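You operate a simulated robot arm through the tools that you are given. There is no shell and no other tool. Be economical: measure what you need, move in short steps, check, and stop when the job is done.

You are at the controls of a simulated robot arm. One attempt, no reset.

TASK
Put things in order on the top of the wrapping table. At the end: the white film roll from the top of the wrapping table stands where the grey small tin stood; the grey small tin from the top of the wrapping table stands where the clear cup (marked "Cup 1") stood; the white square tube from the top of the wrapping table stands on top of the brown small box (marked "Lot 26"); the clear cup from the top of the wrapping table stands where the white square tube stood; the purple block (marked "29") from the top of the wrapping table is in the teal tub; whatever was shut is shut again. Leave all else as you found it, and nothing knocked over.
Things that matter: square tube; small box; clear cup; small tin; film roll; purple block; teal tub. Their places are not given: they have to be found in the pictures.

Only the result counts: the job must be done as asked and must still hold three seconds after the hand-in. Knocking over, shifting, dropping, spilling or breaking anything else fails it.

THE ROBOT
A 6-joint arm with a two-finger parallel gripper, fixed in place. Base frame: the origin is at the foot of the arm, x ahead of it, y to its left, z up; the work surface is at about z = 720. Units: mm, degrees, N and s.
With the tool pointing down near the work surface it reaches from about 220 to 620 mm from the base axis. Its first joint turns from -66.0 to 66.0 degrees. Payload 2.7 kg.
The TCP is the grasp point between the finger pads, 23 mm short of the fingertips. In the tool frame z runs along the fingers and y along their closing line. The gripper opens to 94 mm. The fingers are 38 mm wide and 10 mm thick; the gripper's body (54 by 96 mm) begins 39 mm behind the TCP.
Orientation is told as [roll, pitch, yaw] about the base's x, y, z axes, in that order, counted from this pose: with the fingers straight down and closing along the base's y, the tool's x points along the base's -x, its y along +y and its z along -z.

THE INTERFACE
- The arm moves only by the tool arm_command. Its argument "commands" is a list that holds one entry, the list of rows, each a list of 7 numbers: the turn, a rotation vector about the base's x, y, z in degrees, then the shift along the base's x, y, z in m, then the finger opening in m, from 0 to 0.094. In form: [[[rx, ry, rz, tx, ty, tz, hand], ...]]. A call has 1 to 20 rows; each row shifts and turns the commanded pose from where the row before left it. A row lasts 0.2 s, in which the tool goes at most 50 mm and 8.6 degrees; a call with a longer step from one row to the next is refused whole, and so is a gripper value outside its range. Where a pose cannot be reached the arm comes as near as it can. A force on the tool above 40 N (or 10 N above the force at the start of the call, whichever is more), or a blocked arm, ends the call early, and 0.2 s more pass. Each finger travels about 45 mm/s and halts on what it meets, pressing with about 27 N; the grip force reading is that of the motor and also rises with nothing between the fingers. The clock runs only during rows and for 0.2 s after the last one: add rows that do not move to give the fingers time. The reply holds the time, the measured pose of the TCP, the force on the tool along the base axes, the opening and the grip force, in the units named above and with some noise.
- Cameras (640 x 400 px; columns grow to the right, rows downward): "scene" is fixed at [66, -433.7, 1387.6]; the picture's right is [0.82, -0.57, 0.00], its down [-0.41, -0.58, -0.70] and it looks along [0.40, 0.58, -0.71] (base axes); focal length 353 px, centre (320, 200). "wrist" rides on the gripper at [-39, 0, -44] in the tool frame; the picture's right is [0.00, -1.00, 0.00], its down [0.97, 0.00, -0.24] and it looks along [0.24, 0.00, 0.97] (tool axes); focal length 218 px, centre (320, 200).
- grab_frame(camera): a new picture of that camera. The clock stands still meanwhile.
- probe_pixels(camera, pixels): for up to 12 pixels [column, row] of the newest picture of that camera ("zoom" is the newest enlarged one), the place [x, y, z] in the base frame of the surface seen there, good to about 2 mm. The clock stands still meanwhile.
- inspect(camera, box): a new picture of the part [left, top, right, bottom] of that camera's present view, enlarged. The clock stands still meanwhile.
- sign_off(): hands the job in; it is judged then, once.

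Work in short steps. Measure before you move; look again where a grasp or a placing could have gone wrong, and mend it. You have 80 turns and 54 pictures in all, those below and enlarged ones among them. Open the gripper and draw the arm clear of the work before you hand the job in, unless the task says otherwise; then end with one line.

The tools are called after "Request:" as name(argument=value, ...) on one line, values as JSON. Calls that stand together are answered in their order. arm_command: Moves the arm, as the interface text tells. Its arguments: {"type":"object","properties":{"commands":{"type":"array","items":{"type":"array","items":{"type":"array","items":{"type":"number"}}}}},"required":["commands"]} The other tools are called the same way: grab_frame (camera) takes a picture; probe_pixels (camera, pixels) gives the place of the surface under pixels of a picture; inspect (camera, box) takes an enlarged picture of a part of a camera's view; sign_off () hands the job in.

At the start:

```text
time_s: 0.0
position: [443.5, 58.9, 1052.1]
orientation: [-0.1, -0.2, 0.0]
wrist_force: [0.9, 0.4, 0.1]
grip_width: 94.1
grasp_force: 0.0
```

scene: 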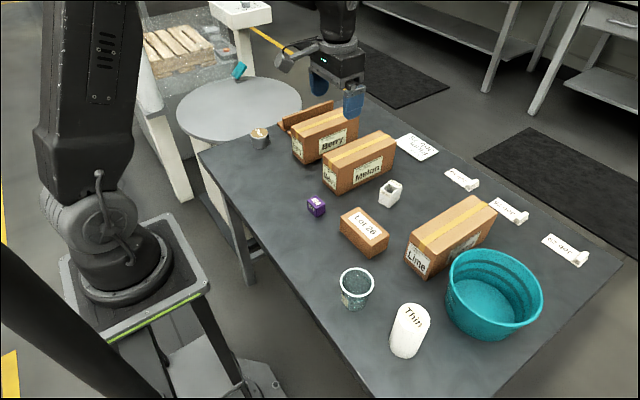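
wrist: 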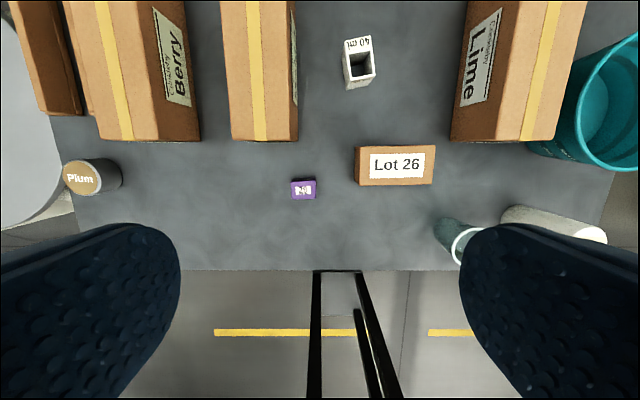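

The scene shows the grey tin (260,138), purple block (316,206), Lot 26 box (364,232), square tube (390,193), cup (356,288), film roll (409,330) and teal tub (493,293). I'll enlarge both parts to measure them.

Request:
inspect(camera="scene", box=[300, 160, 460, 260])

Request:
probe_pixels(camera="scene", pixels=[[260, 132], [262, 146], [316, 201], [364, 225], [390, 186], [391, 200], [357, 274], [355, 305], [409, 313], [403, 350], [480, 305], [450, 270]])

Request:
probe_pixels(camera="wrist", pixels=[[82, 178], [300, 188], [358, 160], [430, 160], [358, 182], [432, 182], [360, 65], [345, 55], [374, 75], [350, 85], [290, 182], [314, 182]])

```text
4.00 times, centred on (380, 210) of scene
```

zoom: 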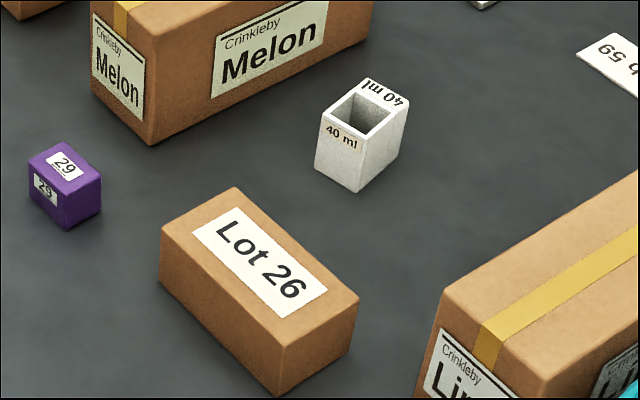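

```text
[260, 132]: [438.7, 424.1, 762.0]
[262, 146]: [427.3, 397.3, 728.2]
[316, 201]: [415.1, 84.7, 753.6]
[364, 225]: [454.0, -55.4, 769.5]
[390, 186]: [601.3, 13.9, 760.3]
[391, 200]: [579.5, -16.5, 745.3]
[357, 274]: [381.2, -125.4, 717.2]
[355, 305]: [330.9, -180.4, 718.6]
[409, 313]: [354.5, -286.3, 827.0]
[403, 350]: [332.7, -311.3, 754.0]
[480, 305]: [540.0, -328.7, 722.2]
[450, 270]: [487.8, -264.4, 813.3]
```

```text
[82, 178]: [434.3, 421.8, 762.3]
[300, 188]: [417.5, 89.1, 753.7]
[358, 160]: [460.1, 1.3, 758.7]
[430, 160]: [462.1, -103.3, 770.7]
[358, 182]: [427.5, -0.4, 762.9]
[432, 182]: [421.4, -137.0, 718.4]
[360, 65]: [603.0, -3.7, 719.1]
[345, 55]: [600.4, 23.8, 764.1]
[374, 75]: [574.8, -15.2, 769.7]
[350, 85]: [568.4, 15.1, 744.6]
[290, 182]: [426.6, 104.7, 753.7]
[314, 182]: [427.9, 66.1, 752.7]
```

I next enlarge the cup, roll and tub, and then the tin, to get their geometry.

Request:
inspect(camera="scene", box=[320, 250, 480, 370])

Request:
inspect(camera="scene", box=[220, 90, 348, 170])

Request:
probe_pixels(camera="zoom", pixels=[[160, 200], [240, 200], [200, 185], [200, 218], [170, 250], [200, 287], [230, 280]])

```text
3.33 times, centred on (400, 310) of scene
```

zoom: 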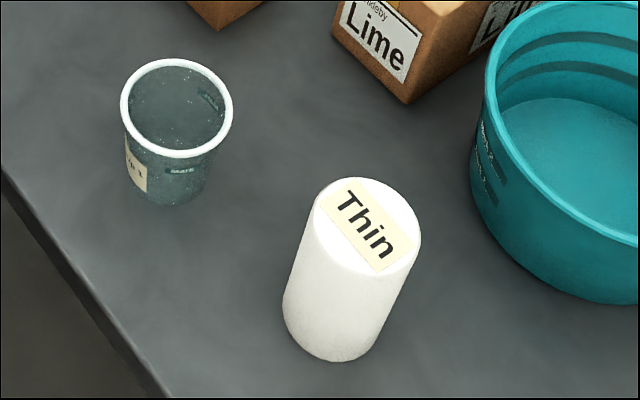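

```text
5.00 times, centred on (284, 130) of scene
```

zoom: 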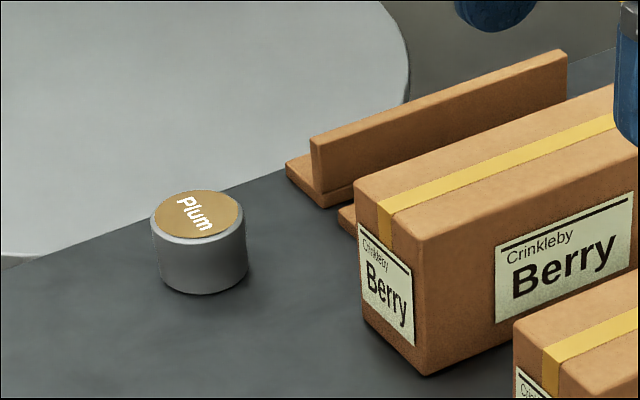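

```text
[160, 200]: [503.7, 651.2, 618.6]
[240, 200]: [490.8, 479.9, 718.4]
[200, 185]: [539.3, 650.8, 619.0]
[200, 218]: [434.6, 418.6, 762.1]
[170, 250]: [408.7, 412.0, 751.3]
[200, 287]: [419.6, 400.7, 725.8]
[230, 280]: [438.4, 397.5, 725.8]
```

First job is the tube. I move the TCP to above it (about x 560, y 5, z 930) for a closer wrist view.

Request:
arm_command(commands=[[[0, 0, 0, 0.03, -0.014, -0.03, 0.094], [0, 0, 0, 0.03, -0.014, -0.03, 0.094], [0, 0, 0, 0.03, -0.014, -0.03, 0.094], [0, 0, 0, 0.027, -0.012, -0.03, 0.094], [0, 0, 0, 0, 0, 0, 0.094]]])

Request:
grab_frame(camera="wrist")

```text
time_s: 1.2
position: [562.8, 3.8, 930.9]
orientation: [0.0, 0.1, 0.0]
wrist_force: [0.1, 0.1, 0.5]
grip_width: 93.9
grasp_force: 0.1
```

```text
48 pictures are left
```

wrist: 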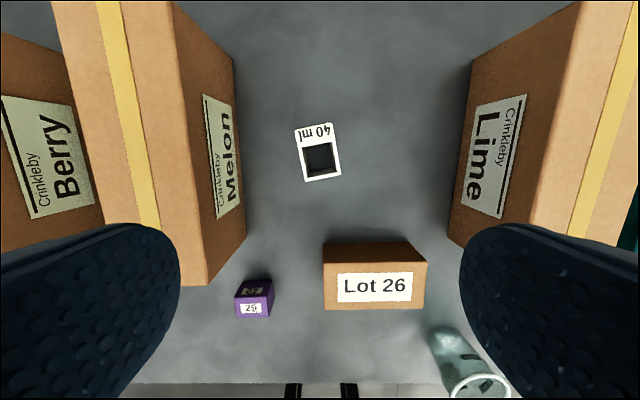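

Request:
probe_pixels(camera="wrist", pixels=[[297, 131], [332, 126], [308, 179], [338, 174], [320, 160], [326, 274], [422, 273], [328, 306], [424, 305], [238, 298], [272, 295], [237, 316]])

Request:
inspect(camera="wrist", box=[280, 110, 360, 190])

```text
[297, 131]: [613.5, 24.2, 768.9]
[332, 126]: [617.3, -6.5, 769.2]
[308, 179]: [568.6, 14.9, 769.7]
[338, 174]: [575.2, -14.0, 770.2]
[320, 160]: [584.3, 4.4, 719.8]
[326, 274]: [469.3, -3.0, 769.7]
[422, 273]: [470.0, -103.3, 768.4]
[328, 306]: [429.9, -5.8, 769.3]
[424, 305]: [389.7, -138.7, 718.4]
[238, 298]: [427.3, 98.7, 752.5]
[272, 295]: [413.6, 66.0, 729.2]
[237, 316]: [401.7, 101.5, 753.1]
```

```text
5.00 times, centred on (320, 150) of wrist
```

zoom: 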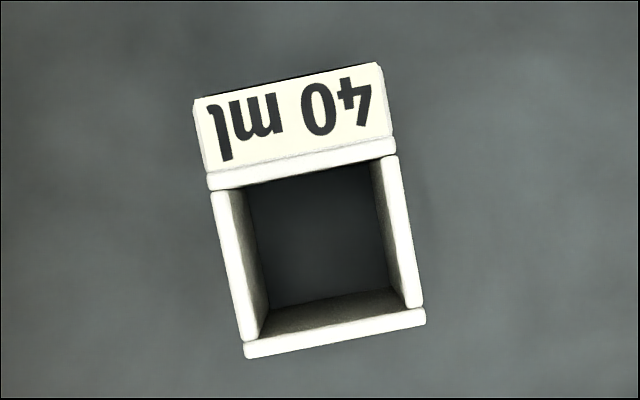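

The tube's top corners give a centre of about (593.7, 4.6), top z 769.5 and a yaw of about 11°, 31 mm wide across y. I descend turned by 11° with the fingers at 60 mm.

Request:
arm_command(commands=[[[0, 0, 5.5, 0.015, 0.001, -0.02, 0.06], [0, 0, 5.5, 0.016, 0, -0.03, 0.06], [0, 0, 0, 0, 0, -0.03, 0.06], [0, 0, 0, 0, 0, -0.03, 0.06], [0, 0, 0, 0, 0, -0.03, 0.06], [0, 0, 0, 0, 0, -0.02, 0.06], [0, 0, 0, 0, 0, 0, 0.06]]])

Request:
inspect(camera="scene", box=[320, 120, 448, 220])

```text
time_s: 2.8
position: [592.5, 6.1, 770.3]
orientation: [-0.1, -0.1, 10.9]
wrist_force: [-0.5, -1.0, -0.3]
grip_width: 59.9
grasp_force: 0.0
```

```text
4.00 times, centred on (384, 170) of scene
```

zoom: 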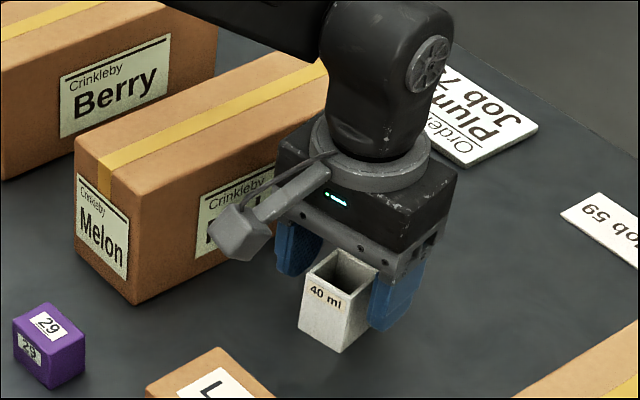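

The fingers straddle the tube. I go down 20 mm and close.

Request:
arm_command(commands=[[[0, 0, 0, 0.001, -0.001, -0.02, 0.06], [0, 0, 0, 0, 0, 0, 0.02], [0, 0, 0, 0, 0, 0, 0.02], [0, 0, 0, 0, 0, 0, 0.02], [0, 0, 0, 0, 0, 0, 0.02]]])

```text
time_s: 4.0
position: [593.8, 5.4, 750.3]
orientation: [0.0, 0.0, 11.0]
wrist_force: [0.5, 0.2, -0.9]
grip_width: 34.2
grasp_force: 27.9
```

Grip is at 34 mm and 28 N. I lift 110 mm, turn back to yaw 0, and carry over the box while checking its top with probes from the earlier scene view.

Request:
arm_command(commands=[[[0, 0, 0, 0, 0, 0.02, 0.02], [0, 0, 0, 0, 0, 0.04, 0.02], [0, 0, 0, 0, 0, 0.04, 0.02], [0, 0, -5.5, -0.035, -0.012, 0.02, 0.02], [0, 0, -5.5, -0.035, -0.012, 0, 0.02], [0, 0, 0, -0.03, -0.012, 0, 0.02], [0, 0, 0, -0.02, -0.012, 0, 0.02], [0, 0, 0, 0, 0, 0, 0.02]]])

Request:
grab_frame(camera="wrist")

Request:
inspect(camera="scene", box=[310, 160, 438, 260])

```text
time_s: 5.8
position: [473.8, -44.5, 870.2]
orientation: [0.0, -0.1, -0.1]
wrist_force: [1.0, 0.8, -1.1]
grip_width: 34.2
grasp_force: 26.6
```

```text
45 pictures are left
```

wrist: 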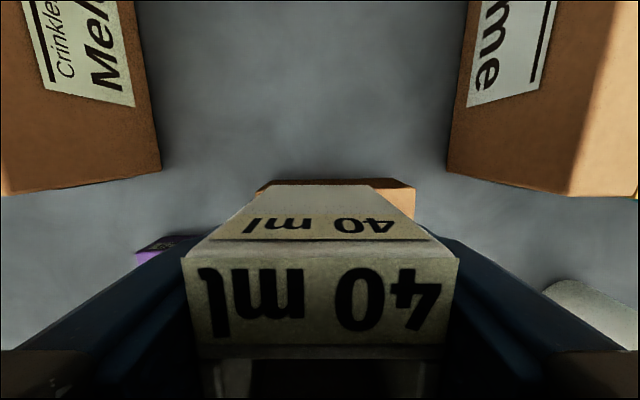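

```text
4.00 times, centred on (374, 210) of scene
```

zoom: 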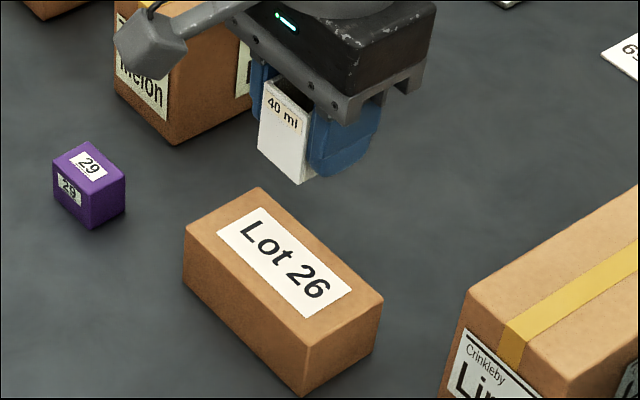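

I probe the four corners of the box top in this enlargement, just inside the edges.

Request:
probe_pixels(camera="zoom", pixels=[[260, 194], [191, 230], [305, 341], [376, 298], [283, 265], [300, 180], [262, 148]])

```text
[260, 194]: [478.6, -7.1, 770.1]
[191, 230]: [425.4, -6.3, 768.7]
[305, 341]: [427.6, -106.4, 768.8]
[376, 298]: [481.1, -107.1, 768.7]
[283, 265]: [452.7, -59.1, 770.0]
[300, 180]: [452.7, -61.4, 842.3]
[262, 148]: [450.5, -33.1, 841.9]
```

Box top: centre (453, −57), 56×103 mm, z about 769.5. I shift there and lower to TCP z about 802.

Request:
arm_command(commands=[[[0, 0, 0, -0.021, -0.0125, 0, 0.02], [0, 0, 0, 0, 0, -0.03, 0.02], [0, 0, 0, 0, 0, -0.02, 0.02], [0, 0, 0, 0, 0, -0.01, 0.02], [0, 0, 0, 0, 0, -0.006, 0.02], [0, 0, 0, 0, 0, -0.002, 0.02], [0, 0, 0, 0, 0, 0, 0.02]]])

Request:
inspect(camera="scene", box=[310, 160, 438, 260])

```text
time_s: 7.4
position: [452.5, -56.7, 802.7]
orientation: [0.0, 0.0, -0.1]
wrist_force: [0.8, -0.2, 0.0]
grip_width: 33.9
grasp_force: 27.1
```

```text
4.00 times, centred on (374, 210) of scene
```

zoom: 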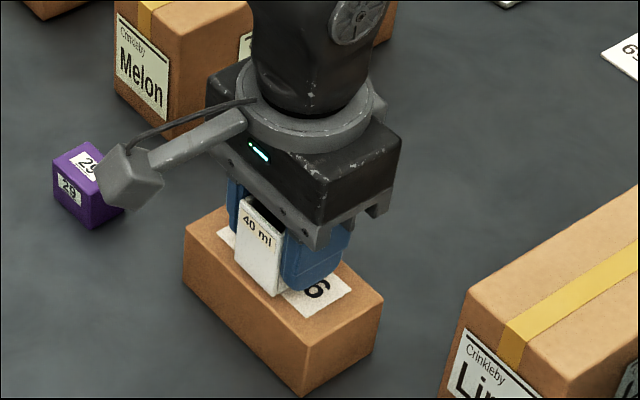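

Almost down; I ease lower by 1 mm steps to feel contact.

Request:
arm_command(commands=[[[0, 0, 0, 0, 0, -0.001, 0.02], [0, 0, 0, 0, 0, -0.001, 0.02], [0, 0, 0, 0, 0, 0, 0.02]]])

```text
time_s: 8.2
position: [452.3, -57.1, 799.8]
orientation: [0.0, -0.1, 0.1]
wrist_force: [0.0, 0.3, 0.5]
grip_width: 34.0
grasp_force: 27.1
```

Request:
arm_command(commands=[[[0, 0, 0, 0, 0, -0.001, 0.02], [0, 0, 0, 0, 0, 0, 0.02]]])

```text
time_s: 8.8
position: [451.8, -56.7, 798.7]
orientation: [0.0, 0.0, 0.0]
wrist_force: [-2.8, -0.3, 7.0]
grip_width: 34.3
grasp_force: 27.2
```

Contact at 7 N upward, so the tube is on the box. I open a little, then withdraw upward.

Request:
arm_command(commands=[[[0, 0, 0, 0, 0, 0.0005, 0.06], [0, 0, 0, 0, 0, 0, 0.06], [0, 0, 0, 0, 0, 0, 0.06], [0, 0, 0, 0, 0, 0.02, 0.06], [0, 0, 0, 0, 0, 0.04, 0.06], [0, 0, 0, -0.02, -0.03, 0.03, 0.094], [0, 0, 0, -0.02, -0.04, 0.02, 0.094], [0, 0, 0, -0.02, -0.02, 0, 0.094], [0, 0, 0, 0, 0, 0, 0.094]]])

Request:
grab_frame(camera="wrist")

Request:
grab_frame(camera="scene")

```text
time_s: 10.8
position: [393.0, -146.3, 909.8]
orientation: [-0.1, 0.1, 0.1]
wrist_force: [0.5, -0.1, -0.9]
grip_width: 93.7
grasp_force: 0.1
```

```text
42 pictures are left
```

wrist: 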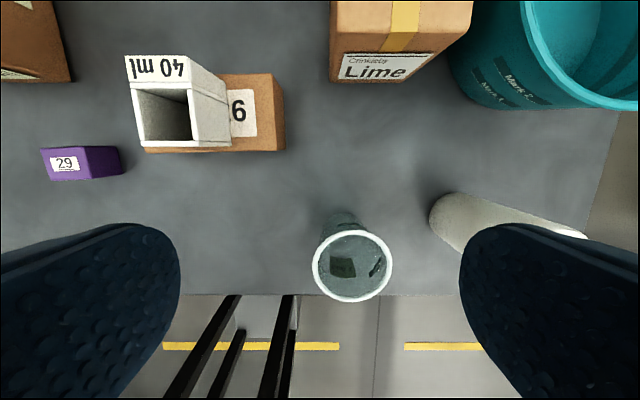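

```text
41 pictures are left
```

scene: 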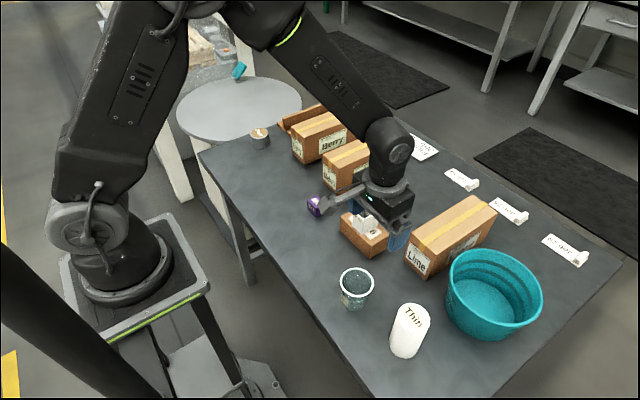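

The tube stands on the box. The cup rim is at (315–391, 232–300) in the wrist picture; I measure it.

Request:
probe_pixels(camera="wrist", pixels=[[315, 266], [390, 266], [352, 299], [352, 233], [326, 243], [380, 290], [380, 242], [326, 290], [343, 225], [345, 266]])

Request:
inspect(camera="wrist", box=[280, 190, 420, 310])

```text
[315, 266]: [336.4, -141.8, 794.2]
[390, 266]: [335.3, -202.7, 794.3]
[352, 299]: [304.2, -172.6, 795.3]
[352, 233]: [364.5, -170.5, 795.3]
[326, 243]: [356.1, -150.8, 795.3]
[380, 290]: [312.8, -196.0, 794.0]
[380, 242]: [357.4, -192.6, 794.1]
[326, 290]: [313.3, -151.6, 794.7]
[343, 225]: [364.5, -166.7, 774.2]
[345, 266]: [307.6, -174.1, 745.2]
```

```text
3.33 times, centred on (350, 250) of wrist
```

zoom: 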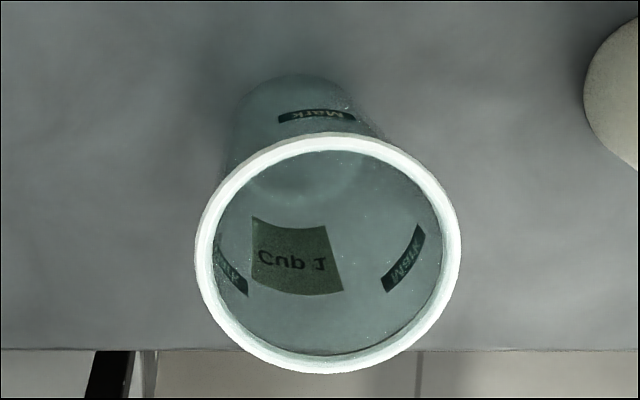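

Rim centre is (335, −172), outer diameter about 62, top z 795; the cup is tapered and empty. I move over it and descend to TCP z 766.

Request:
arm_command(commands=[[[0, 0, 0, -0.029, -0.013, 0, 0.094], [0, 0, 0, -0.029, -0.013, 0, 0.094], [0, 0, 0, 0, 0, -0.04, 0.094], [0, 0, 0, 0, 0, -0.04, 0.094], [0, 0, 0, 0, 0, -0.03, 0.094], [0, 0, 0, 0, 0, -0.02, 0.094], [0, 0, 0, 0, 0, -0.014, 0.094], [0, 0, 0, 0, 0, 0, 0.094]]])

Request:
inspect(camera="scene", box=[310, 240, 438, 340])

```text
time_s: 12.6
position: [334.8, -171.7, 765.2]
orientation: [0.0, -0.1, 0.0]
wrist_force: [-0.3, 0.5, 0.0]
grip_width: 94.0
grasp_force: 0.1
```

```text
4.00 times, centred on (374, 290) of scene
```

zoom: 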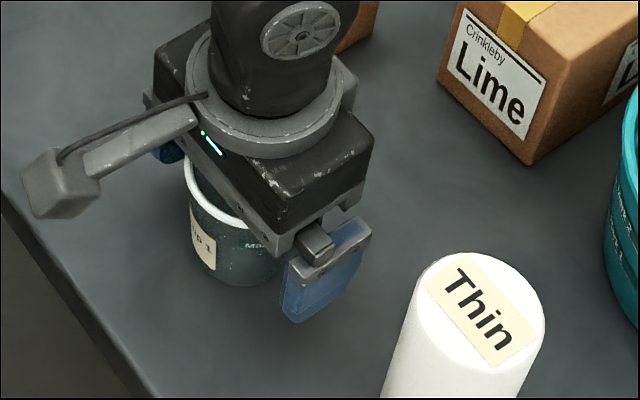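

The fingers straddle the cup cleanly. I close gently.

Request:
arm_command(commands=[[[0, 0, 0, 0, 0, 0, 0.07], [0, 0, 0, 0, 0, 0, 0.06], [0, 0, 0, 0, 0, 0, 0.055], [0, 0, 0, 0, 0, 0, 0.05], [0, 0, 0, 0, 0, 0, 0.05]]])

```text
time_s: 13.8
position: [334.0, -172.6, 766.8]
orientation: [0.0, -0.1, 0.1]
wrist_force: [-0.4, 0.2, 0.5]
grip_width: 56.7
grasp_force: 27.1
```

Held at 56.7 mm. I lift 150 mm straight up and confirm.

Request:
arm_command(commands=[[[0, 0, 0, 0, 0, 0.02, 0.05], [0, 0, 0, 0, 0, 0.03, 0.05], [0, 0, 0, 0, 0, 0.05, 0.05], [0, 0, 0, 0, 0, 0.05, 0.05], [0, 0, 0, 0, 0, 0, 0.05]]])

Request:
grab_frame(camera="scene")

Request:
probe_pixels(camera="scene", pixels=[[440, 225], [470, 205], [430, 245], [365, 150], [345, 165], [385, 140], [365, 228]])

```text
time_s: 15.0
position: [334.4, -172.0, 915.5]
orientation: [0.0, 0.0, 0.0]
wrist_force: [0.1, -0.2, 0.6]
grip_width: 56.5
grasp_force: 26.6
```

```text
38 pictures are left
```

scene: 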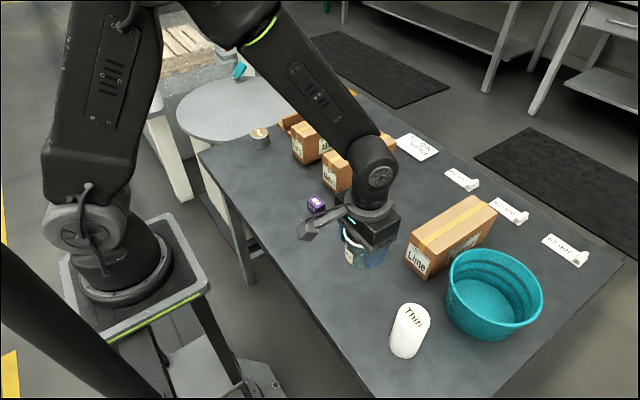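

```text
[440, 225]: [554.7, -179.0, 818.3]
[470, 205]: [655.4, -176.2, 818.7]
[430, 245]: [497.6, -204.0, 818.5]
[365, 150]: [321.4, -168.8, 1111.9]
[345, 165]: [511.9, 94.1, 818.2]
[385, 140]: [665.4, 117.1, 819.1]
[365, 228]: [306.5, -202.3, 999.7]
```

Boxes top out at 818 and the cup bottom is at about 870, so the path is clear. I carry the cup over to the tube's old place (593.5, 4.6).

Request:
arm_command(commands=[[[0, 0, 0, 0.037, 0.0252, 0, 0.05], [0, 0, 0, 0.037, 0.0252, 0, 0.05], [0, 0, 0, 0.037, 0.0252, 0, 0.05], [0, 0, 0, 0.037, 0.0252, 0, 0.05], [0, 0, 0, 0.037, 0.0252, 0, 0.05], [0, 0, 0, 0.037, 0.0252, 0, 0.05], [0, 0, 0, 0.037, 0.0252, 0, 0.05], [0, 0, 0, 0, 0, 0, 0.05], [0, 0, 0, 0, 0, -0.05, 0.05], [0, 0, 0, 0, 0, -0.05, 0.05], [0, 0, 0, 0, 0, -0.02, 0.05], [0, 0, 0, 0, 0, -0.02, 0.05], [0, 0, 0, 0, 0, 0, 0.05]]])

Request:
inspect(camera="scene", box=[320, 120, 448, 220])

```text
time_s: 17.8
position: [593.1, 5.1, 775.8]
orientation: [0.1, -0.1, 0.1]
wrist_force: [-0.2, 1.1, -0.7]
grip_width: 56.5
grasp_force: 27.1
```

```text
4.00 times, centred on (384, 170) of scene
```

zoom: 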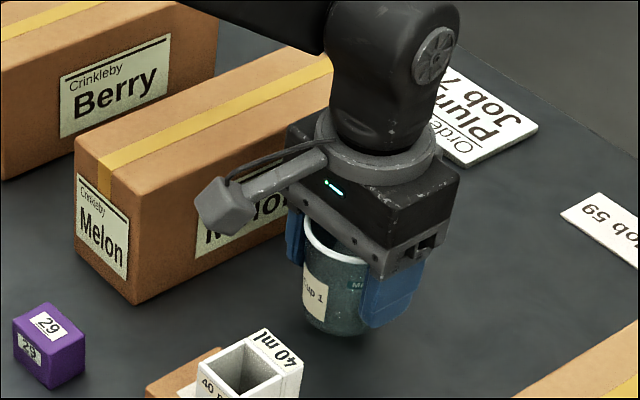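

The cup hangs about 10 mm above its place. I lower it in small steps, looking for contact at about z 766.

Request:
arm_command(commands=[[[0, 0, 0, 0.0005, 0, -0.004, 0.05], [0, 0, 0, 0, 0, -0.003, 0.05], [0, 0, 0, 0, 0, -0.002, 0.05], [0, 0, 0, 0, 0, -0.001, 0.05], [0, 0, 0, 0, 0, 0, 0.05]]])

```text
time_s: 19.0
position: [593.2, 3.7, 765.4]
orientation: [-0.1, -0.1, 0.0]
wrist_force: [0.5, -0.1, -0.1]
grip_width: 56.3
grasp_force: 27.0
```

Request:
arm_command(commands=[[[0, 0, 0, 0, 0, -0.001, 0.05], [0, 0, 0, 0, 0, 0, 0.05]]])

```text
time_s: 19.6
position: [594.2, 4.2, 765.4]
orientation: [0.0, 0.0, 0.0]
wrist_force: [-1.0, 0.5, 5.2]
grip_width: 56.3
grasp_force: 26.9
```

Contact (5 N). I open to 78 mm and rise straight up.

Request:
arm_command(commands=[[[0, 0, 0, 0, 0, 0.0005, 0.065], [0, 0, 0, 0, 0, 0, 0.078], [0, 0, 0, 0, 0, 0, 0.078], [0, 0, 0, 0, 0, 0.02, 0.078], [0, 0, 0, 0, 0, 0.04, 0.078], [0, 0, 0, 0, 0, 0.05, 0.078], [0, 0, 0, 0, 0, 0.05, 0.078], [0, 0, 0, -0.02, 0.04, 0, 0.094], [0, 0, 0, -0.02, 0.045, 0, 0.094], [0, 0, 0, -0.02, 0.045, 0, 0.094], [0, 0, 0, -0.02, 0.045, 0, 0.094], [0, 0, 0, -0.02, 0.045, 0, 0.094], [0, 0, 0, -0.02, 0.045, 0, 0.094], [0, 0, 0, -0.02, 0.045, 0, 0.094], [0, 0, 0, -0.02, 0.045, 0, 0.094], [0, 0, 0, 0, 0, 0, 0.094]]])

Request:
grab_frame(camera="wrist")

Request:
grab_frame(camera="scene")

```text
time_s: 23.0
position: [432.1, 359.6, 926.0]
orientation: [0.0, -0.1, 0.0]
wrist_force: [-0.1, -0.3, 0.0]
grip_width: 94.0
grasp_force: 0.0
```

```text
36 pictures are left
```

wrist: 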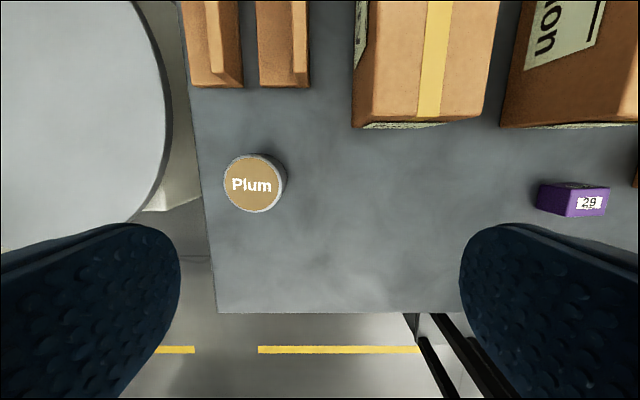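

```text
35 pictures are left
```

scene: 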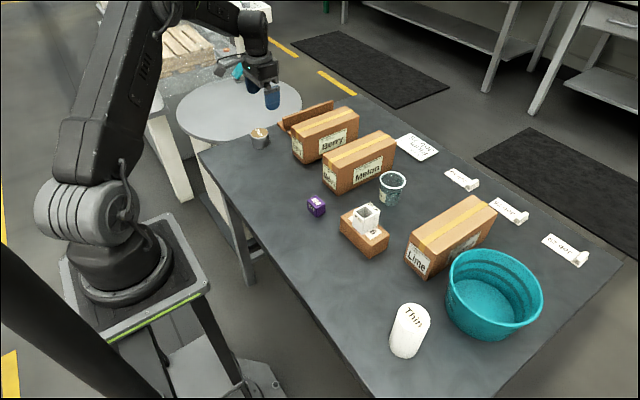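

The cup stands in the tube's old place. Now I measure the tin at (254,184) in the wrist picture.

Request:
probe_pixels(camera="wrist", pixels=[[226, 184], [282, 184], [253, 158], [253, 209], [234, 166], [272, 203], [234, 202], [274, 166], [205, 220], [195, 130], [190, 85], [270, 84]])

Request:
inspect(camera="wrist", box=[200, 130, 312, 230])

```text
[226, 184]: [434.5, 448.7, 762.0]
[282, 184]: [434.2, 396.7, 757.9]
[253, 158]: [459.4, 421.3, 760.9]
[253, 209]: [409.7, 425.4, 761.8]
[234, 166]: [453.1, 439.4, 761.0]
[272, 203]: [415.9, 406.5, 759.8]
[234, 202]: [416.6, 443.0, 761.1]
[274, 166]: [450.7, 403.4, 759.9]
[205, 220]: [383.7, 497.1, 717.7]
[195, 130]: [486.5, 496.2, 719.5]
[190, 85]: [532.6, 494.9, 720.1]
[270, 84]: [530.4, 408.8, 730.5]
```

```text
4.00 times, centred on (256, 180) of wrist
```

zoom: 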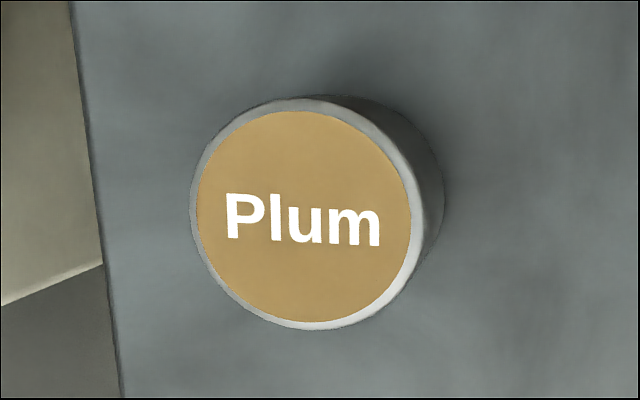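

Tin: centre (434.5, 423.5), diameter about 54, top z 762. I descend onto it to TCP z 748.

Request:
arm_command(commands=[[[0, 0, 0, 0.001, 0.032, 0, 0.094], [0, 0, 0, 0.001, 0.032, 0, 0.094], [0, 0, 0, 0, 0, -0.05, 0.094], [0, 0, 0, 0, 0, -0.05, 0.094], [0, 0, 0, 0, 0, -0.04, 0.094], [0, 0, 0, 0, 0, -0.025, 0.094], [0, 0, 0, 0, 0, -0.013, 0.094], [0, 0, 0, 0, 0, 0, 0.094]]])

Request:
inspect(camera="scene", box=[200, 80, 328, 180])

```text
time_s: 24.8
position: [435.0, 423.2, 746.7]
orientation: [0.1, -0.1, 0.0]
wrist_force: [0.2, 1.6, -1.0]
grip_width: 93.9
grasp_force: 0.0
```

```text
4.00 times, centred on (264, 130) of scene
```

zoom: 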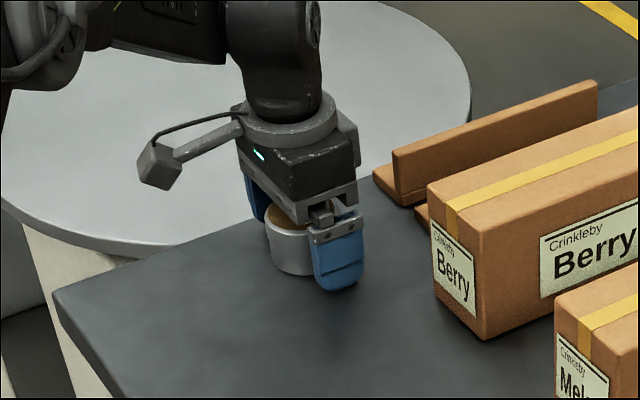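

The fingers straddle the tin. I close and lift.

Request:
arm_command(commands=[[[0, 0, 0, 0, 0, 0, 0.06], [0, 0, 0, 0, 0, 0, 0.05], [0, 0, 0, 0, 0, 0, 0.045], [0, 0, 0, 0, 0, 0, 0.045], [0, 0, 0, 0, 0, 0, 0.045]]])

```text
time_s: 26.0
position: [436.0, 422.4, 747.6]
orientation: [0.0, 0.0, 0.0]
wrist_force: [-0.1, -0.5, 0.7]
grip_width: 57.2
grasp_force: 26.7
```

Held at 57 mm. I lift 150 mm and carry to above the cup's old place (335, −172).

Request:
arm_command(commands=[[[0, 0, 0, 0, 0, 0.02, 0.045], [0, 0, 0, 0, 0, 0.04, 0.045], [0, 0, 0, 0, 0, 0.045, 0.045], [0, 0, 0, 0, 0, 0.045, 0.045], [0, 0, 0, -0.0072, -0.0425, 0, 0.045], [0, 0, 0, -0.0072, -0.0425, 0, 0.045], [0, 0, 0, -0.0072, -0.0425, 0, 0.045], [0, 0, 0, -0.0072, -0.0425, 0, 0.045], [0, 0, 0, -0.0072, -0.0425, 0, 0.045], [0, 0, 0, -0.0072, -0.0425, 0, 0.045], [0, 0, 0, -0.0072, -0.0425, 0, 0.045], [0, 0, 0, -0.0072, -0.0425, 0, 0.045], [0, 0, 0, -0.0072, -0.0425, 0, 0.045], [0, 0, 0, -0.0072, -0.0425, 0, 0.045], [0, 0, 0, -0.0072, -0.0425, 0, 0.045], [0, 0, 0, -0.0072, -0.0425, 0, 0.045], [0, 0, 0, -0.0072, -0.0425, 0, 0.045], [0, 0, 0, -0.0072, -0.0425, 0, 0.045], [0, 0, 0, 0, 0, 0, 0.045]]])

```text
time_s: 30.0
position: [335.3, -172.2, 898.5]
orientation: [-0.1, 0.0, 0.1]
wrist_force: [0.0, 0.2, -1.0]
grip_width: 56.8
grasp_force: 27.3
```

At (335, −172, 898) with the tin held. I lower to about 4 mm above the table.

Request:
arm_command(commands=[[[0, 0, 0, 0, 0, -0.05, 0.045], [0, 0, 0, 0, 0, -0.05, 0.045], [0, 0, 0, 0, 0, -0.03, 0.045], [0, 0, 0, 0, 0, -0.015, 0.045], [0, 0, 0, 0, 0, -0.003, 0.045], [0, 0, 0, 0, 0, -0.001, 0.045], [0, 0, 0, 0, 0, 0, 0.045]]])

Request:
inspect(camera="scene", box=[310, 240, 438, 340])

```text
time_s: 31.6
position: [336.0, -172.7, 747.5]
orientation: [0.0, -0.1, 0.0]
wrist_force: [0.7, -0.2, -0.5]
grip_width: 56.8
grasp_force: 27.0
```

```text
4.00 times, centred on (374, 290) of scene
```

zoom: 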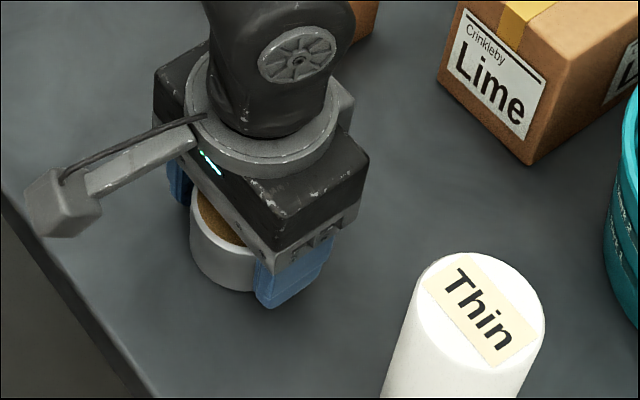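

Very near the table; one more 1 mm step to feel contact.

Request:
arm_command(commands=[[[0, 0, 0, 0, 0, -0.001, 0.045], [0, 0, 0, 0, 0, 0, 0.045]]])

```text
time_s: 32.2
position: [334.3, -172.5, 747.4]
orientation: [-0.1, -0.1, 0.0]
wrist_force: [-0.9, 0.8, 7.7]
grip_width: 57.2
grasp_force: 26.5
```

Contact (8 N). I release, rise straight up, and move over the film roll at height to view it.

Request:
arm_command(commands=[[[0, 0, 0, 0, 0, 0.0005, 0.065], [0, 0, 0, 0, 0, 0, 0.094], [0, 0, 0, 0, 0, 0, 0.094], [0, 0, 0, 0, 0, 0.02, 0.094], [0, 0, 0, 0, 0, 0.04, 0.094], [0, 0, 0, 0, 0, 0.05, 0.094], [0, 0, 0, 0, 0, 0.05, 0.094], [0, 0, 0, 0, 0, 0.05, 0.094], [0, 0, 0, 0.005, -0.035, 0, 0.094], [0, 0, 0, 0.005, -0.035, 0, 0.094], [0, 0, 0, 0, -0.035, 0, 0.094], [0, 0, 0, 0, 0, 0, 0.094]]])

Request:
grab_frame(camera="wrist")

```text
time_s: 34.8
position: [344.1, -277.2, 957.3]
orientation: [0.0, 0.1, 0.1]
wrist_force: [0.0, -0.6, 0.7]
grip_width: 93.6
grasp_force: 0.0
```

```text
31 pictures are left
```

wrist: 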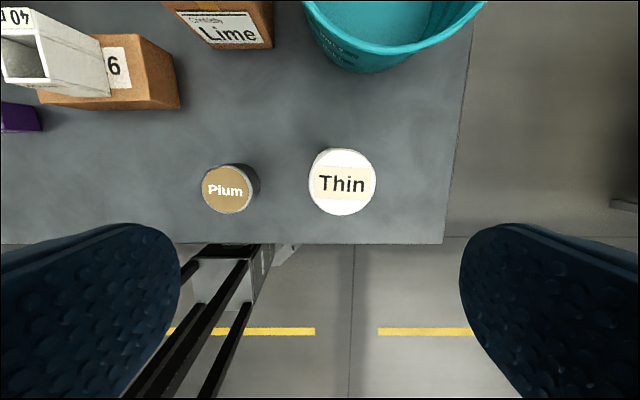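

The roll's top is at (342,182), spanning about 308–376 by 149–215. I probe its rim and the tin.

Request:
probe_pixels(camera="wrist", pixels=[[310, 182], [374, 182], [342, 151], [342, 213], [320, 159], [364, 205], [320, 205], [364, 159], [204, 188], [250, 188], [228, 166], [228, 211]])

```text
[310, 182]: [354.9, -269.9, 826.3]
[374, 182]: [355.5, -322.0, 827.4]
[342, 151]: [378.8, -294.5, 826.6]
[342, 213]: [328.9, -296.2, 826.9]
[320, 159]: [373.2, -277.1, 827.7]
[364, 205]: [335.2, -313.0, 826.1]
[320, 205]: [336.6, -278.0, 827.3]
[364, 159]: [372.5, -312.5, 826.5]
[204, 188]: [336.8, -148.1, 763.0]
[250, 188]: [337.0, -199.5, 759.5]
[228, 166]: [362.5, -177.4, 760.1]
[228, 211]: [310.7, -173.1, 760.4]
```

Roll: centre (354.5, −296), diameter about 55, top z 827. I centre over it and descend to TCP z 794.

Request:
arm_command(commands=[[[0, 0, 0, 0.0105, -0.0188, 0, 0.094], [0, 0, 0, 0, 0, -0.04, 0.094], [0, 0, 0, 0, 0, -0.04, 0.094], [0, 0, 0, 0, 0, -0.04, 0.094], [0, 0, 0, 0, 0, -0.03, 0.094], [0, 0, 0, 0, 0, -0.012, 0.094], [0, 0, 0, 0, 0, 0, 0.094]]])

Request:
inspect(camera="scene", box=[330, 260, 490, 380])

```text
time_s: 36.4
position: [355.8, -294.9, 796.3]
orientation: [0.1, -0.1, 0.1]
wrist_force: [-0.4, 0.3, -0.9]
grip_width: 94.2
grasp_force: 0.0
```

```text
3.33 times, centred on (410, 320) of scene
```

zoom: 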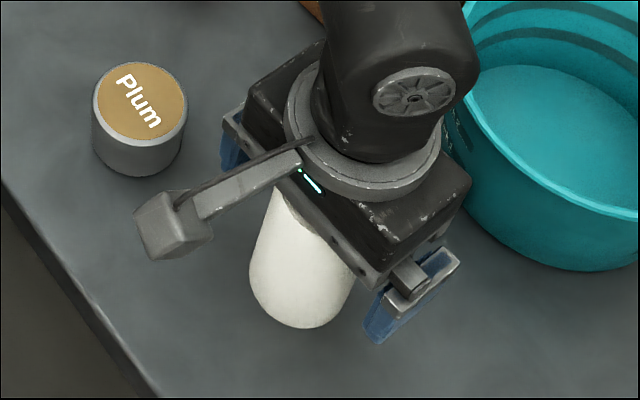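

Straddled. I close on the roll.

Request:
arm_command(commands=[[[0, 0, 0, 0, -0.0005, 0, 0.065], [0, 0, 0, 0, 0, 0, 0.05], [0, 0, 0, 0, 0, 0, 0.045], [0, 0, 0, 0, 0, 0, 0.045], [0, 0, 0, 0, 0, 0, 0.045]]])

```text
time_s: 37.6
position: [356.6, -296.2, 796.1]
orientation: [0.0, -0.1, 0.0]
wrist_force: [-0.9, 0.3, 0.8]
grip_width: 54.6
grasp_force: 26.9
```

Held at 54.6 mm. I lift 130 mm first and check.

Request:
arm_command(commands=[[[0, 0, 0, 0, 0, 0.02, 0.045], [0, 0, 0, 0, 0, 0.04, 0.045], [0, 0, 0, 0, 0, 0.04, 0.045], [0, 0, 0, 0, 0, 0.03, 0.045], [0, 0, 0, 0, 0, 0, 0.045]]])

Request:
grab_frame(camera="scene")

```text
time_s: 38.8
position: [354.3, -295.4, 925.5]
orientation: [0.0, 0.0, 0.1]
wrist_force: [0.1, -0.4, -1.6]
grip_width: 54.7
grasp_force: 27.0
```

```text
29 pictures are left
```

scene: 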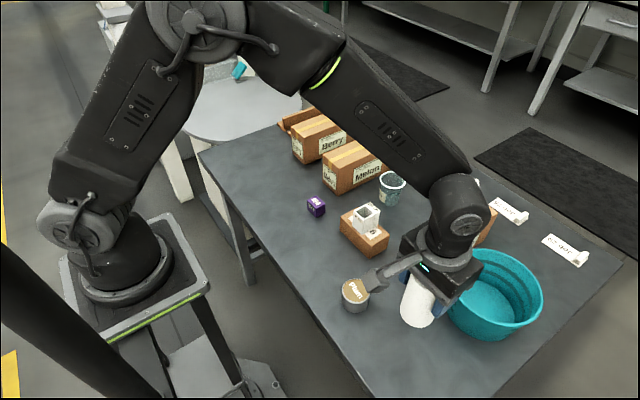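

The roll is held upright. I carry it in a straight line to (435, 423.5) at this height.

Request:
arm_command(commands=[[[0, 0, 0, 0.005, 0.045, 0, 0.045], [0, 0, 0, 0.005, 0.045, 0, 0.045], [0, 0, 0, 0.005, 0.045, 0, 0.045], [0, 0, 0, 0.005, 0.045, 0, 0.045], [0, 0, 0, 0.005, 0.045, 0, 0.045], [0, 0, 0, 0.005, 0.045, 0, 0.045], [0, 0, 0, 0.005, 0.045, 0, 0.045], [0, 0, 0, 0.005, 0.045, 0, 0.045], [0, 0, 0, 0.005, 0.045, 0, 0.045], [0, 0, 0, 0.005, 0.045, 0, 0.045], [0, 0, 0, 0.005, 0.045, 0, 0.045], [0, 0, 0, 0.005, 0.045, 0, 0.045], [0, 0, 0, 0.005, 0.045, 0, 0.045], [0, 0, 0, 0.005, 0.045, 0, 0.045], [0, 0, 0, 0.005, 0.045, 0, 0.045], [0, 0, 0, 0.005, 0.044, 0, 0.045], [0, 0, 0, 0, 0, 0, 0.045], [0, 0, 0, 0, 0, -0.05, 0.045], [0, 0, 0, 0, 0, -0.05, 0.045], [0, 0, 0, 0, 0, 0, 0.045]]])

Request:
inspect(camera="scene", box=[200, 70, 328, 170])

```text
time_s: 43.0
position: [435.5, 423.5, 826.1]
orientation: [0.0, -0.1, 0.0]
wrist_force: [-0.9, 0.3, -2.0]
grip_width: 54.4
grasp_force: 27.2
```

```text
4.00 times, centred on (264, 120) of scene
```

zoom: 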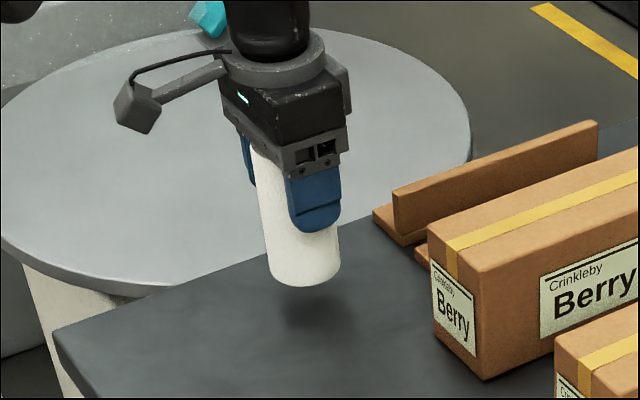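

The roll is 30 mm above its place; I lower it, slowing near z 796.

Request:
arm_command(commands=[[[0, 0, 0, 0, 0, -0.015, 0.045], [0, 0, 0, 0, 0, -0.01, 0.045], [0, 0, 0, 0, 0, -0.004, 0.045], [0, 0, 0, 0, 0, -0.001, 0.045], [0, 0, 0, 0, 0, 0, 0.045]]])

Request:
arm_command(commands=[[[0, 0, 0, 0, 0, -0.001, 0.045], [0, 0, 0, 0, 0, 0, 0.045]]])

```text
time_s: 44.2
position: [434.9, 422.5, 795.6]
orientation: [0.0, -0.1, 0.0]
wrist_force: [-0.1, -0.5, -0.1]
grip_width: 54.5
grasp_force: 26.9
```

```text
time_s: 44.8
position: [434.7, 423.3, 796.4]
orientation: [0.0, -0.1, 0.1]
wrist_force: [-1.9, -2.6, 8.3]
grip_width: 54.5
grasp_force: 26.9
```

Contact (8 N). I release, rise, and move over the purple block near (414, 84).

Request:
arm_command(commands=[[[0, 0, 0, 0, 0, 0.0005, 0.065], [0, 0, 0, 0, 0, 0, 0.094], [0, 0, 0, 0, 0, 0, 0.094], [0, 0, 0, 0, 0, 0.02, 0.094], [0, 0, 0, 0, 0, 0.04, 0.094], [0, 0, 0, 0, 0, 0.04, 0.094], [0, 0, 0, 0, -0.048, 0, 0.094], [0, 0, 0, 0, -0.048, 0, 0.094], [0, 0, 0, 0, -0.048, 0, 0.094], [0, 0, 0, -0.005, -0.048, 0, 0.094], [0, 0, 0, -0.005, -0.048, 0, 0.094], [0, 0, 0, -0.005, -0.048, 0, 0.094], [0, 0, 0, -0.005, -0.048, 0, 0.094], [0, 0, 0, 0, 0, 0, 0.08]]])

Request:
grab_frame(camera="wrist")

Request:
grab_frame(camera="scene")

```text
time_s: 47.8
position: [414.1, 85.0, 895.6]
orientation: [0.0, -0.1, 0.2]
wrist_force: [0.5, -0.4, 0.6]
grip_width: 80.1
grasp_force: 0.1
```

```text
27 pictures are left
```

wrist: 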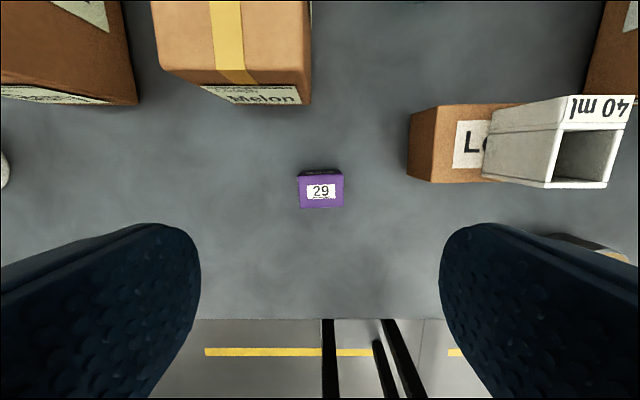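

```text
26 pictures are left
```

scene: 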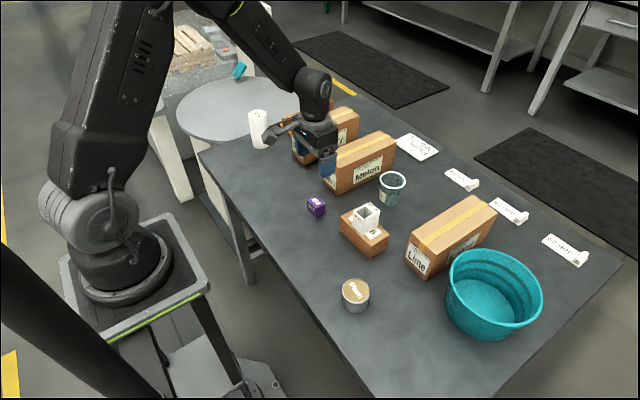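

Roll and tin stand where they belong. The block is at (321,190) in the wrist view; I probe its top corners and the tub.

Request:
probe_pixels(camera="wrist", pixels=[[300, 178], [342, 176], [302, 206], [342, 204], [321, 191]])

Request:
probe_pixels(camera="scene", pixels=[[447, 270], [541, 290], [500, 251], [480, 338], [490, 295], [470, 300], [510, 300], [525, 265], [460, 255], [455, 310], [530, 320]])

```text
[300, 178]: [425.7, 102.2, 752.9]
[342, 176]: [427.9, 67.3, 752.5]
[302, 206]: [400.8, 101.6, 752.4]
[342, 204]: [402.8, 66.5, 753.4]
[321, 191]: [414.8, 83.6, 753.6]
```

```text
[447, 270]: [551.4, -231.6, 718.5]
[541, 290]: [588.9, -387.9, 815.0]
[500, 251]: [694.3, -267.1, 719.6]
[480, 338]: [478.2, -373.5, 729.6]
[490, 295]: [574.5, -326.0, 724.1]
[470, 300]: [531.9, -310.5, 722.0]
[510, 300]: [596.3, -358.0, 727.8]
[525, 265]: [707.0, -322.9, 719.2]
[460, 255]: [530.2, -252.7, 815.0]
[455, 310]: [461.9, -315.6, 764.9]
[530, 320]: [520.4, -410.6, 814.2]
```

Block: centre (414.5, 84), 36 mm across y, top 753. I grip it near its top (TCP z 758), so that it can hang low in the tub with the gripper's body staying above the rim.

Request:
arm_command(commands=[[[0, 0, 0, 0, 0, -0.04, 0.07], [0, 0, 0, 0, 0, -0.04, 0.065], [0, 0, 0, 0, 0, -0.035, 0.065], [0, 0, 0, 0, 0, -0.022, 0.065], [0, 0, 0, 0, 0, 0, 0.065], [0, 0, 0, 0, 0, 0, 0.03], [0, 0, 0, 0, 0, 0, 0.025], [0, 0, 0, 0, 0, 0, 0.025], [0, 0, 0, 0, 0, 0, 0.025]]])

Request:
inspect(camera="scene", box=[260, 130, 388, 230])

```text
time_s: 49.8
position: [414.2, 89.1, 758.0]
orientation: [0.0, -0.1, 0.0]
wrist_force: [-0.1, 0.4, 0.3]
grip_width: 39.2
grasp_force: 27.2
```

```text
4.00 times, centred on (324, 180) of scene
```

zoom: 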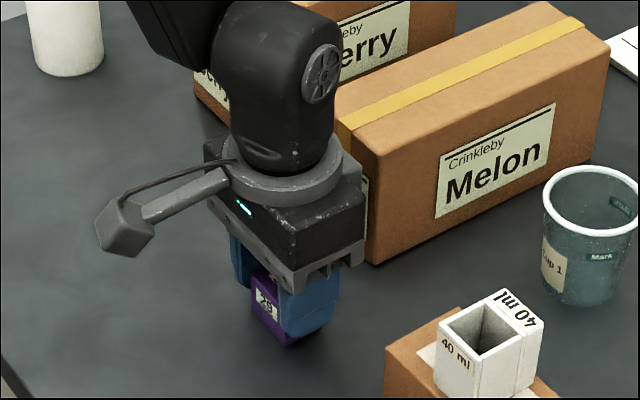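

The reading shows y shifted to 89 with a 39 mm grip; I lift slowly and verify the block comes along.

Request:
arm_command(commands=[[[0, 0, 0, 0, 0, 0.01, 0.025], [0, 0, 0, 0, 0, 0.02, 0.025], [0, 0, 0, 0, 0, 0.03, 0.025], [0, 0, 0, 0, 0, 0, 0.025]]])

Request:
inspect(camera="scene", box=[260, 130, 388, 230])

```text
time_s: 50.8
position: [415.1, 87.6, 819.6]
orientation: [0.0, 0.0, 0.1]
wrist_force: [0.9, -0.4, -0.1]
grip_width: 39.2
grasp_force: 27.3
```

```text
4.00 times, centred on (324, 180) of scene
```

zoom: 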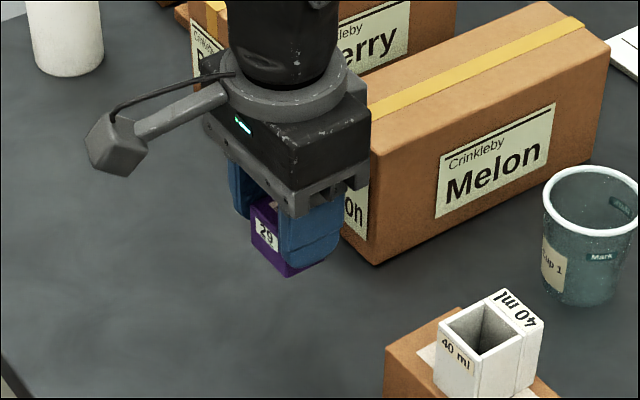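

Block held. I rise to about 930 and carry toward the tub, to (480, −300), for a wrist view.

Request:
arm_command(commands=[[[0, 0, 0, 0, 0, 0.04, 0.025], [0, 0, 0, 0, 0, 0.04, 0.025], [0, 0, 0, 0, 0, 0.03, 0.025], [0, 0, 0, 0.007, -0.043, 0, 0.025], [0, 0, 0, 0.007, -0.043, 0, 0.025], [0, 0, 0, 0.007, -0.043, 0, 0.025], [0, 0, 0, 0.007, -0.043, 0, 0.025], [0, 0, 0, 0.007, -0.043, 0, 0.025], [0, 0, 0, 0.007, -0.043, 0, 0.025], [0, 0, 0, 0.007, -0.043, 0, 0.025], [0, 0, 0, 0.008, -0.043, 0, 0.025], [0, 0, 0, 0.008, -0.043, 0, 0.025], [0, 0, 0, 0, 0, 0, 0.025]]])

Request:
grab_frame(camera="wrist")

```text
time_s: 53.6
position: [481.4, -300.9, 929.1]
orientation: [0.0, 0.1, 0.1]
wrist_force: [-1.0, -0.3, -0.7]
grip_width: 39.2
grasp_force: 27.0
```

```text
23 pictures are left
```

wrist: 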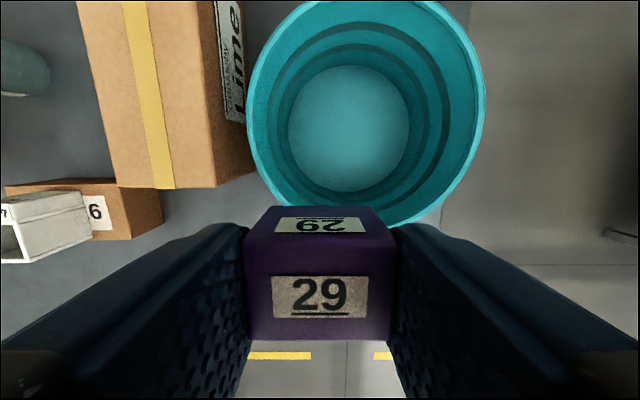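

I probe the tub's rim and floor in this view.

Request:
probe_pixels(camera="wrist", pixels=[[250, 110], [483, 100], [270, 190], [460, 190], [440, 210], [275, 40], [460, 30], [350, 130], [350, 75], [350, 185], [295, 130], [405, 130]])

```text
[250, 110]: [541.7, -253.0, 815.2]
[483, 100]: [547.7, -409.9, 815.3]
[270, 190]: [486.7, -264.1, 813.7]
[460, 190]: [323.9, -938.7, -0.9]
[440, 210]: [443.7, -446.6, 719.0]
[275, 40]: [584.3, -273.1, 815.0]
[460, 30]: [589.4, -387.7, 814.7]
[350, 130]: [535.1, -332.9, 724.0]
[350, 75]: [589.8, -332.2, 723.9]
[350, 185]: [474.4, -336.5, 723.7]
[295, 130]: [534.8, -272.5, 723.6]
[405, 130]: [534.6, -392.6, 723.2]
```

Tub: centre (533, −331), rim radius about 78, floor z 724. I go to (520, −328) and lower the block to just above the floor.

Request:
arm_command(commands=[[[0, 0, 0, 0.02, -0.014, 0, 0.025], [0, 0, 0, 0.019, -0.013, 0, 0.025], [0, 0, 0, 0, 0, -0.04, 0.025], [0, 0, 0, 0, 0, -0.04, 0.025], [0, 0, 0, 0, 0, -0.03, 0.025], [0, 0, 0, 0, 0, -0.025, 0.025], [0, 0, 0, 0, 0, -0.015, 0.025], [0, 0, 0, 0, 0, -0.01, 0.025], [0, 0, 0, 0, 0, 0, 0.025]]])

Request:
inspect(camera="scene", box=[400, 210, 560, 350])

```text
time_s: 55.6
position: [520.0, -327.7, 768.5]
orientation: [0.0, 0.0, 0.0]
wrist_force: [1.0, 0.9, -1.3]
grip_width: 39.0
grasp_force: 27.2
```

```text
2.86 times, centred on (480, 280) of scene
```

zoom: 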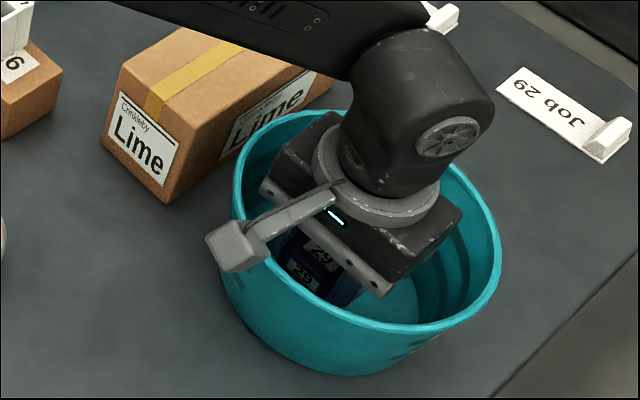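

No contact so far. I lower 5 mm more and then release.

Request:
arm_command(commands=[[[0, 0, 0, 0, 0, -0.003, 0.025], [0, 0, 0, 0, 0, -0.002, 0.025], [0, 0, 0, 0, 0, 0, 0.025]]])

```text
time_s: 56.4
position: [519.6, -326.8, 762.7]
orientation: [-0.1, -0.1, -0.1]
wrist_force: [-0.3, 0.4, -0.5]
grip_width: 39.0
grasp_force: 26.9
```

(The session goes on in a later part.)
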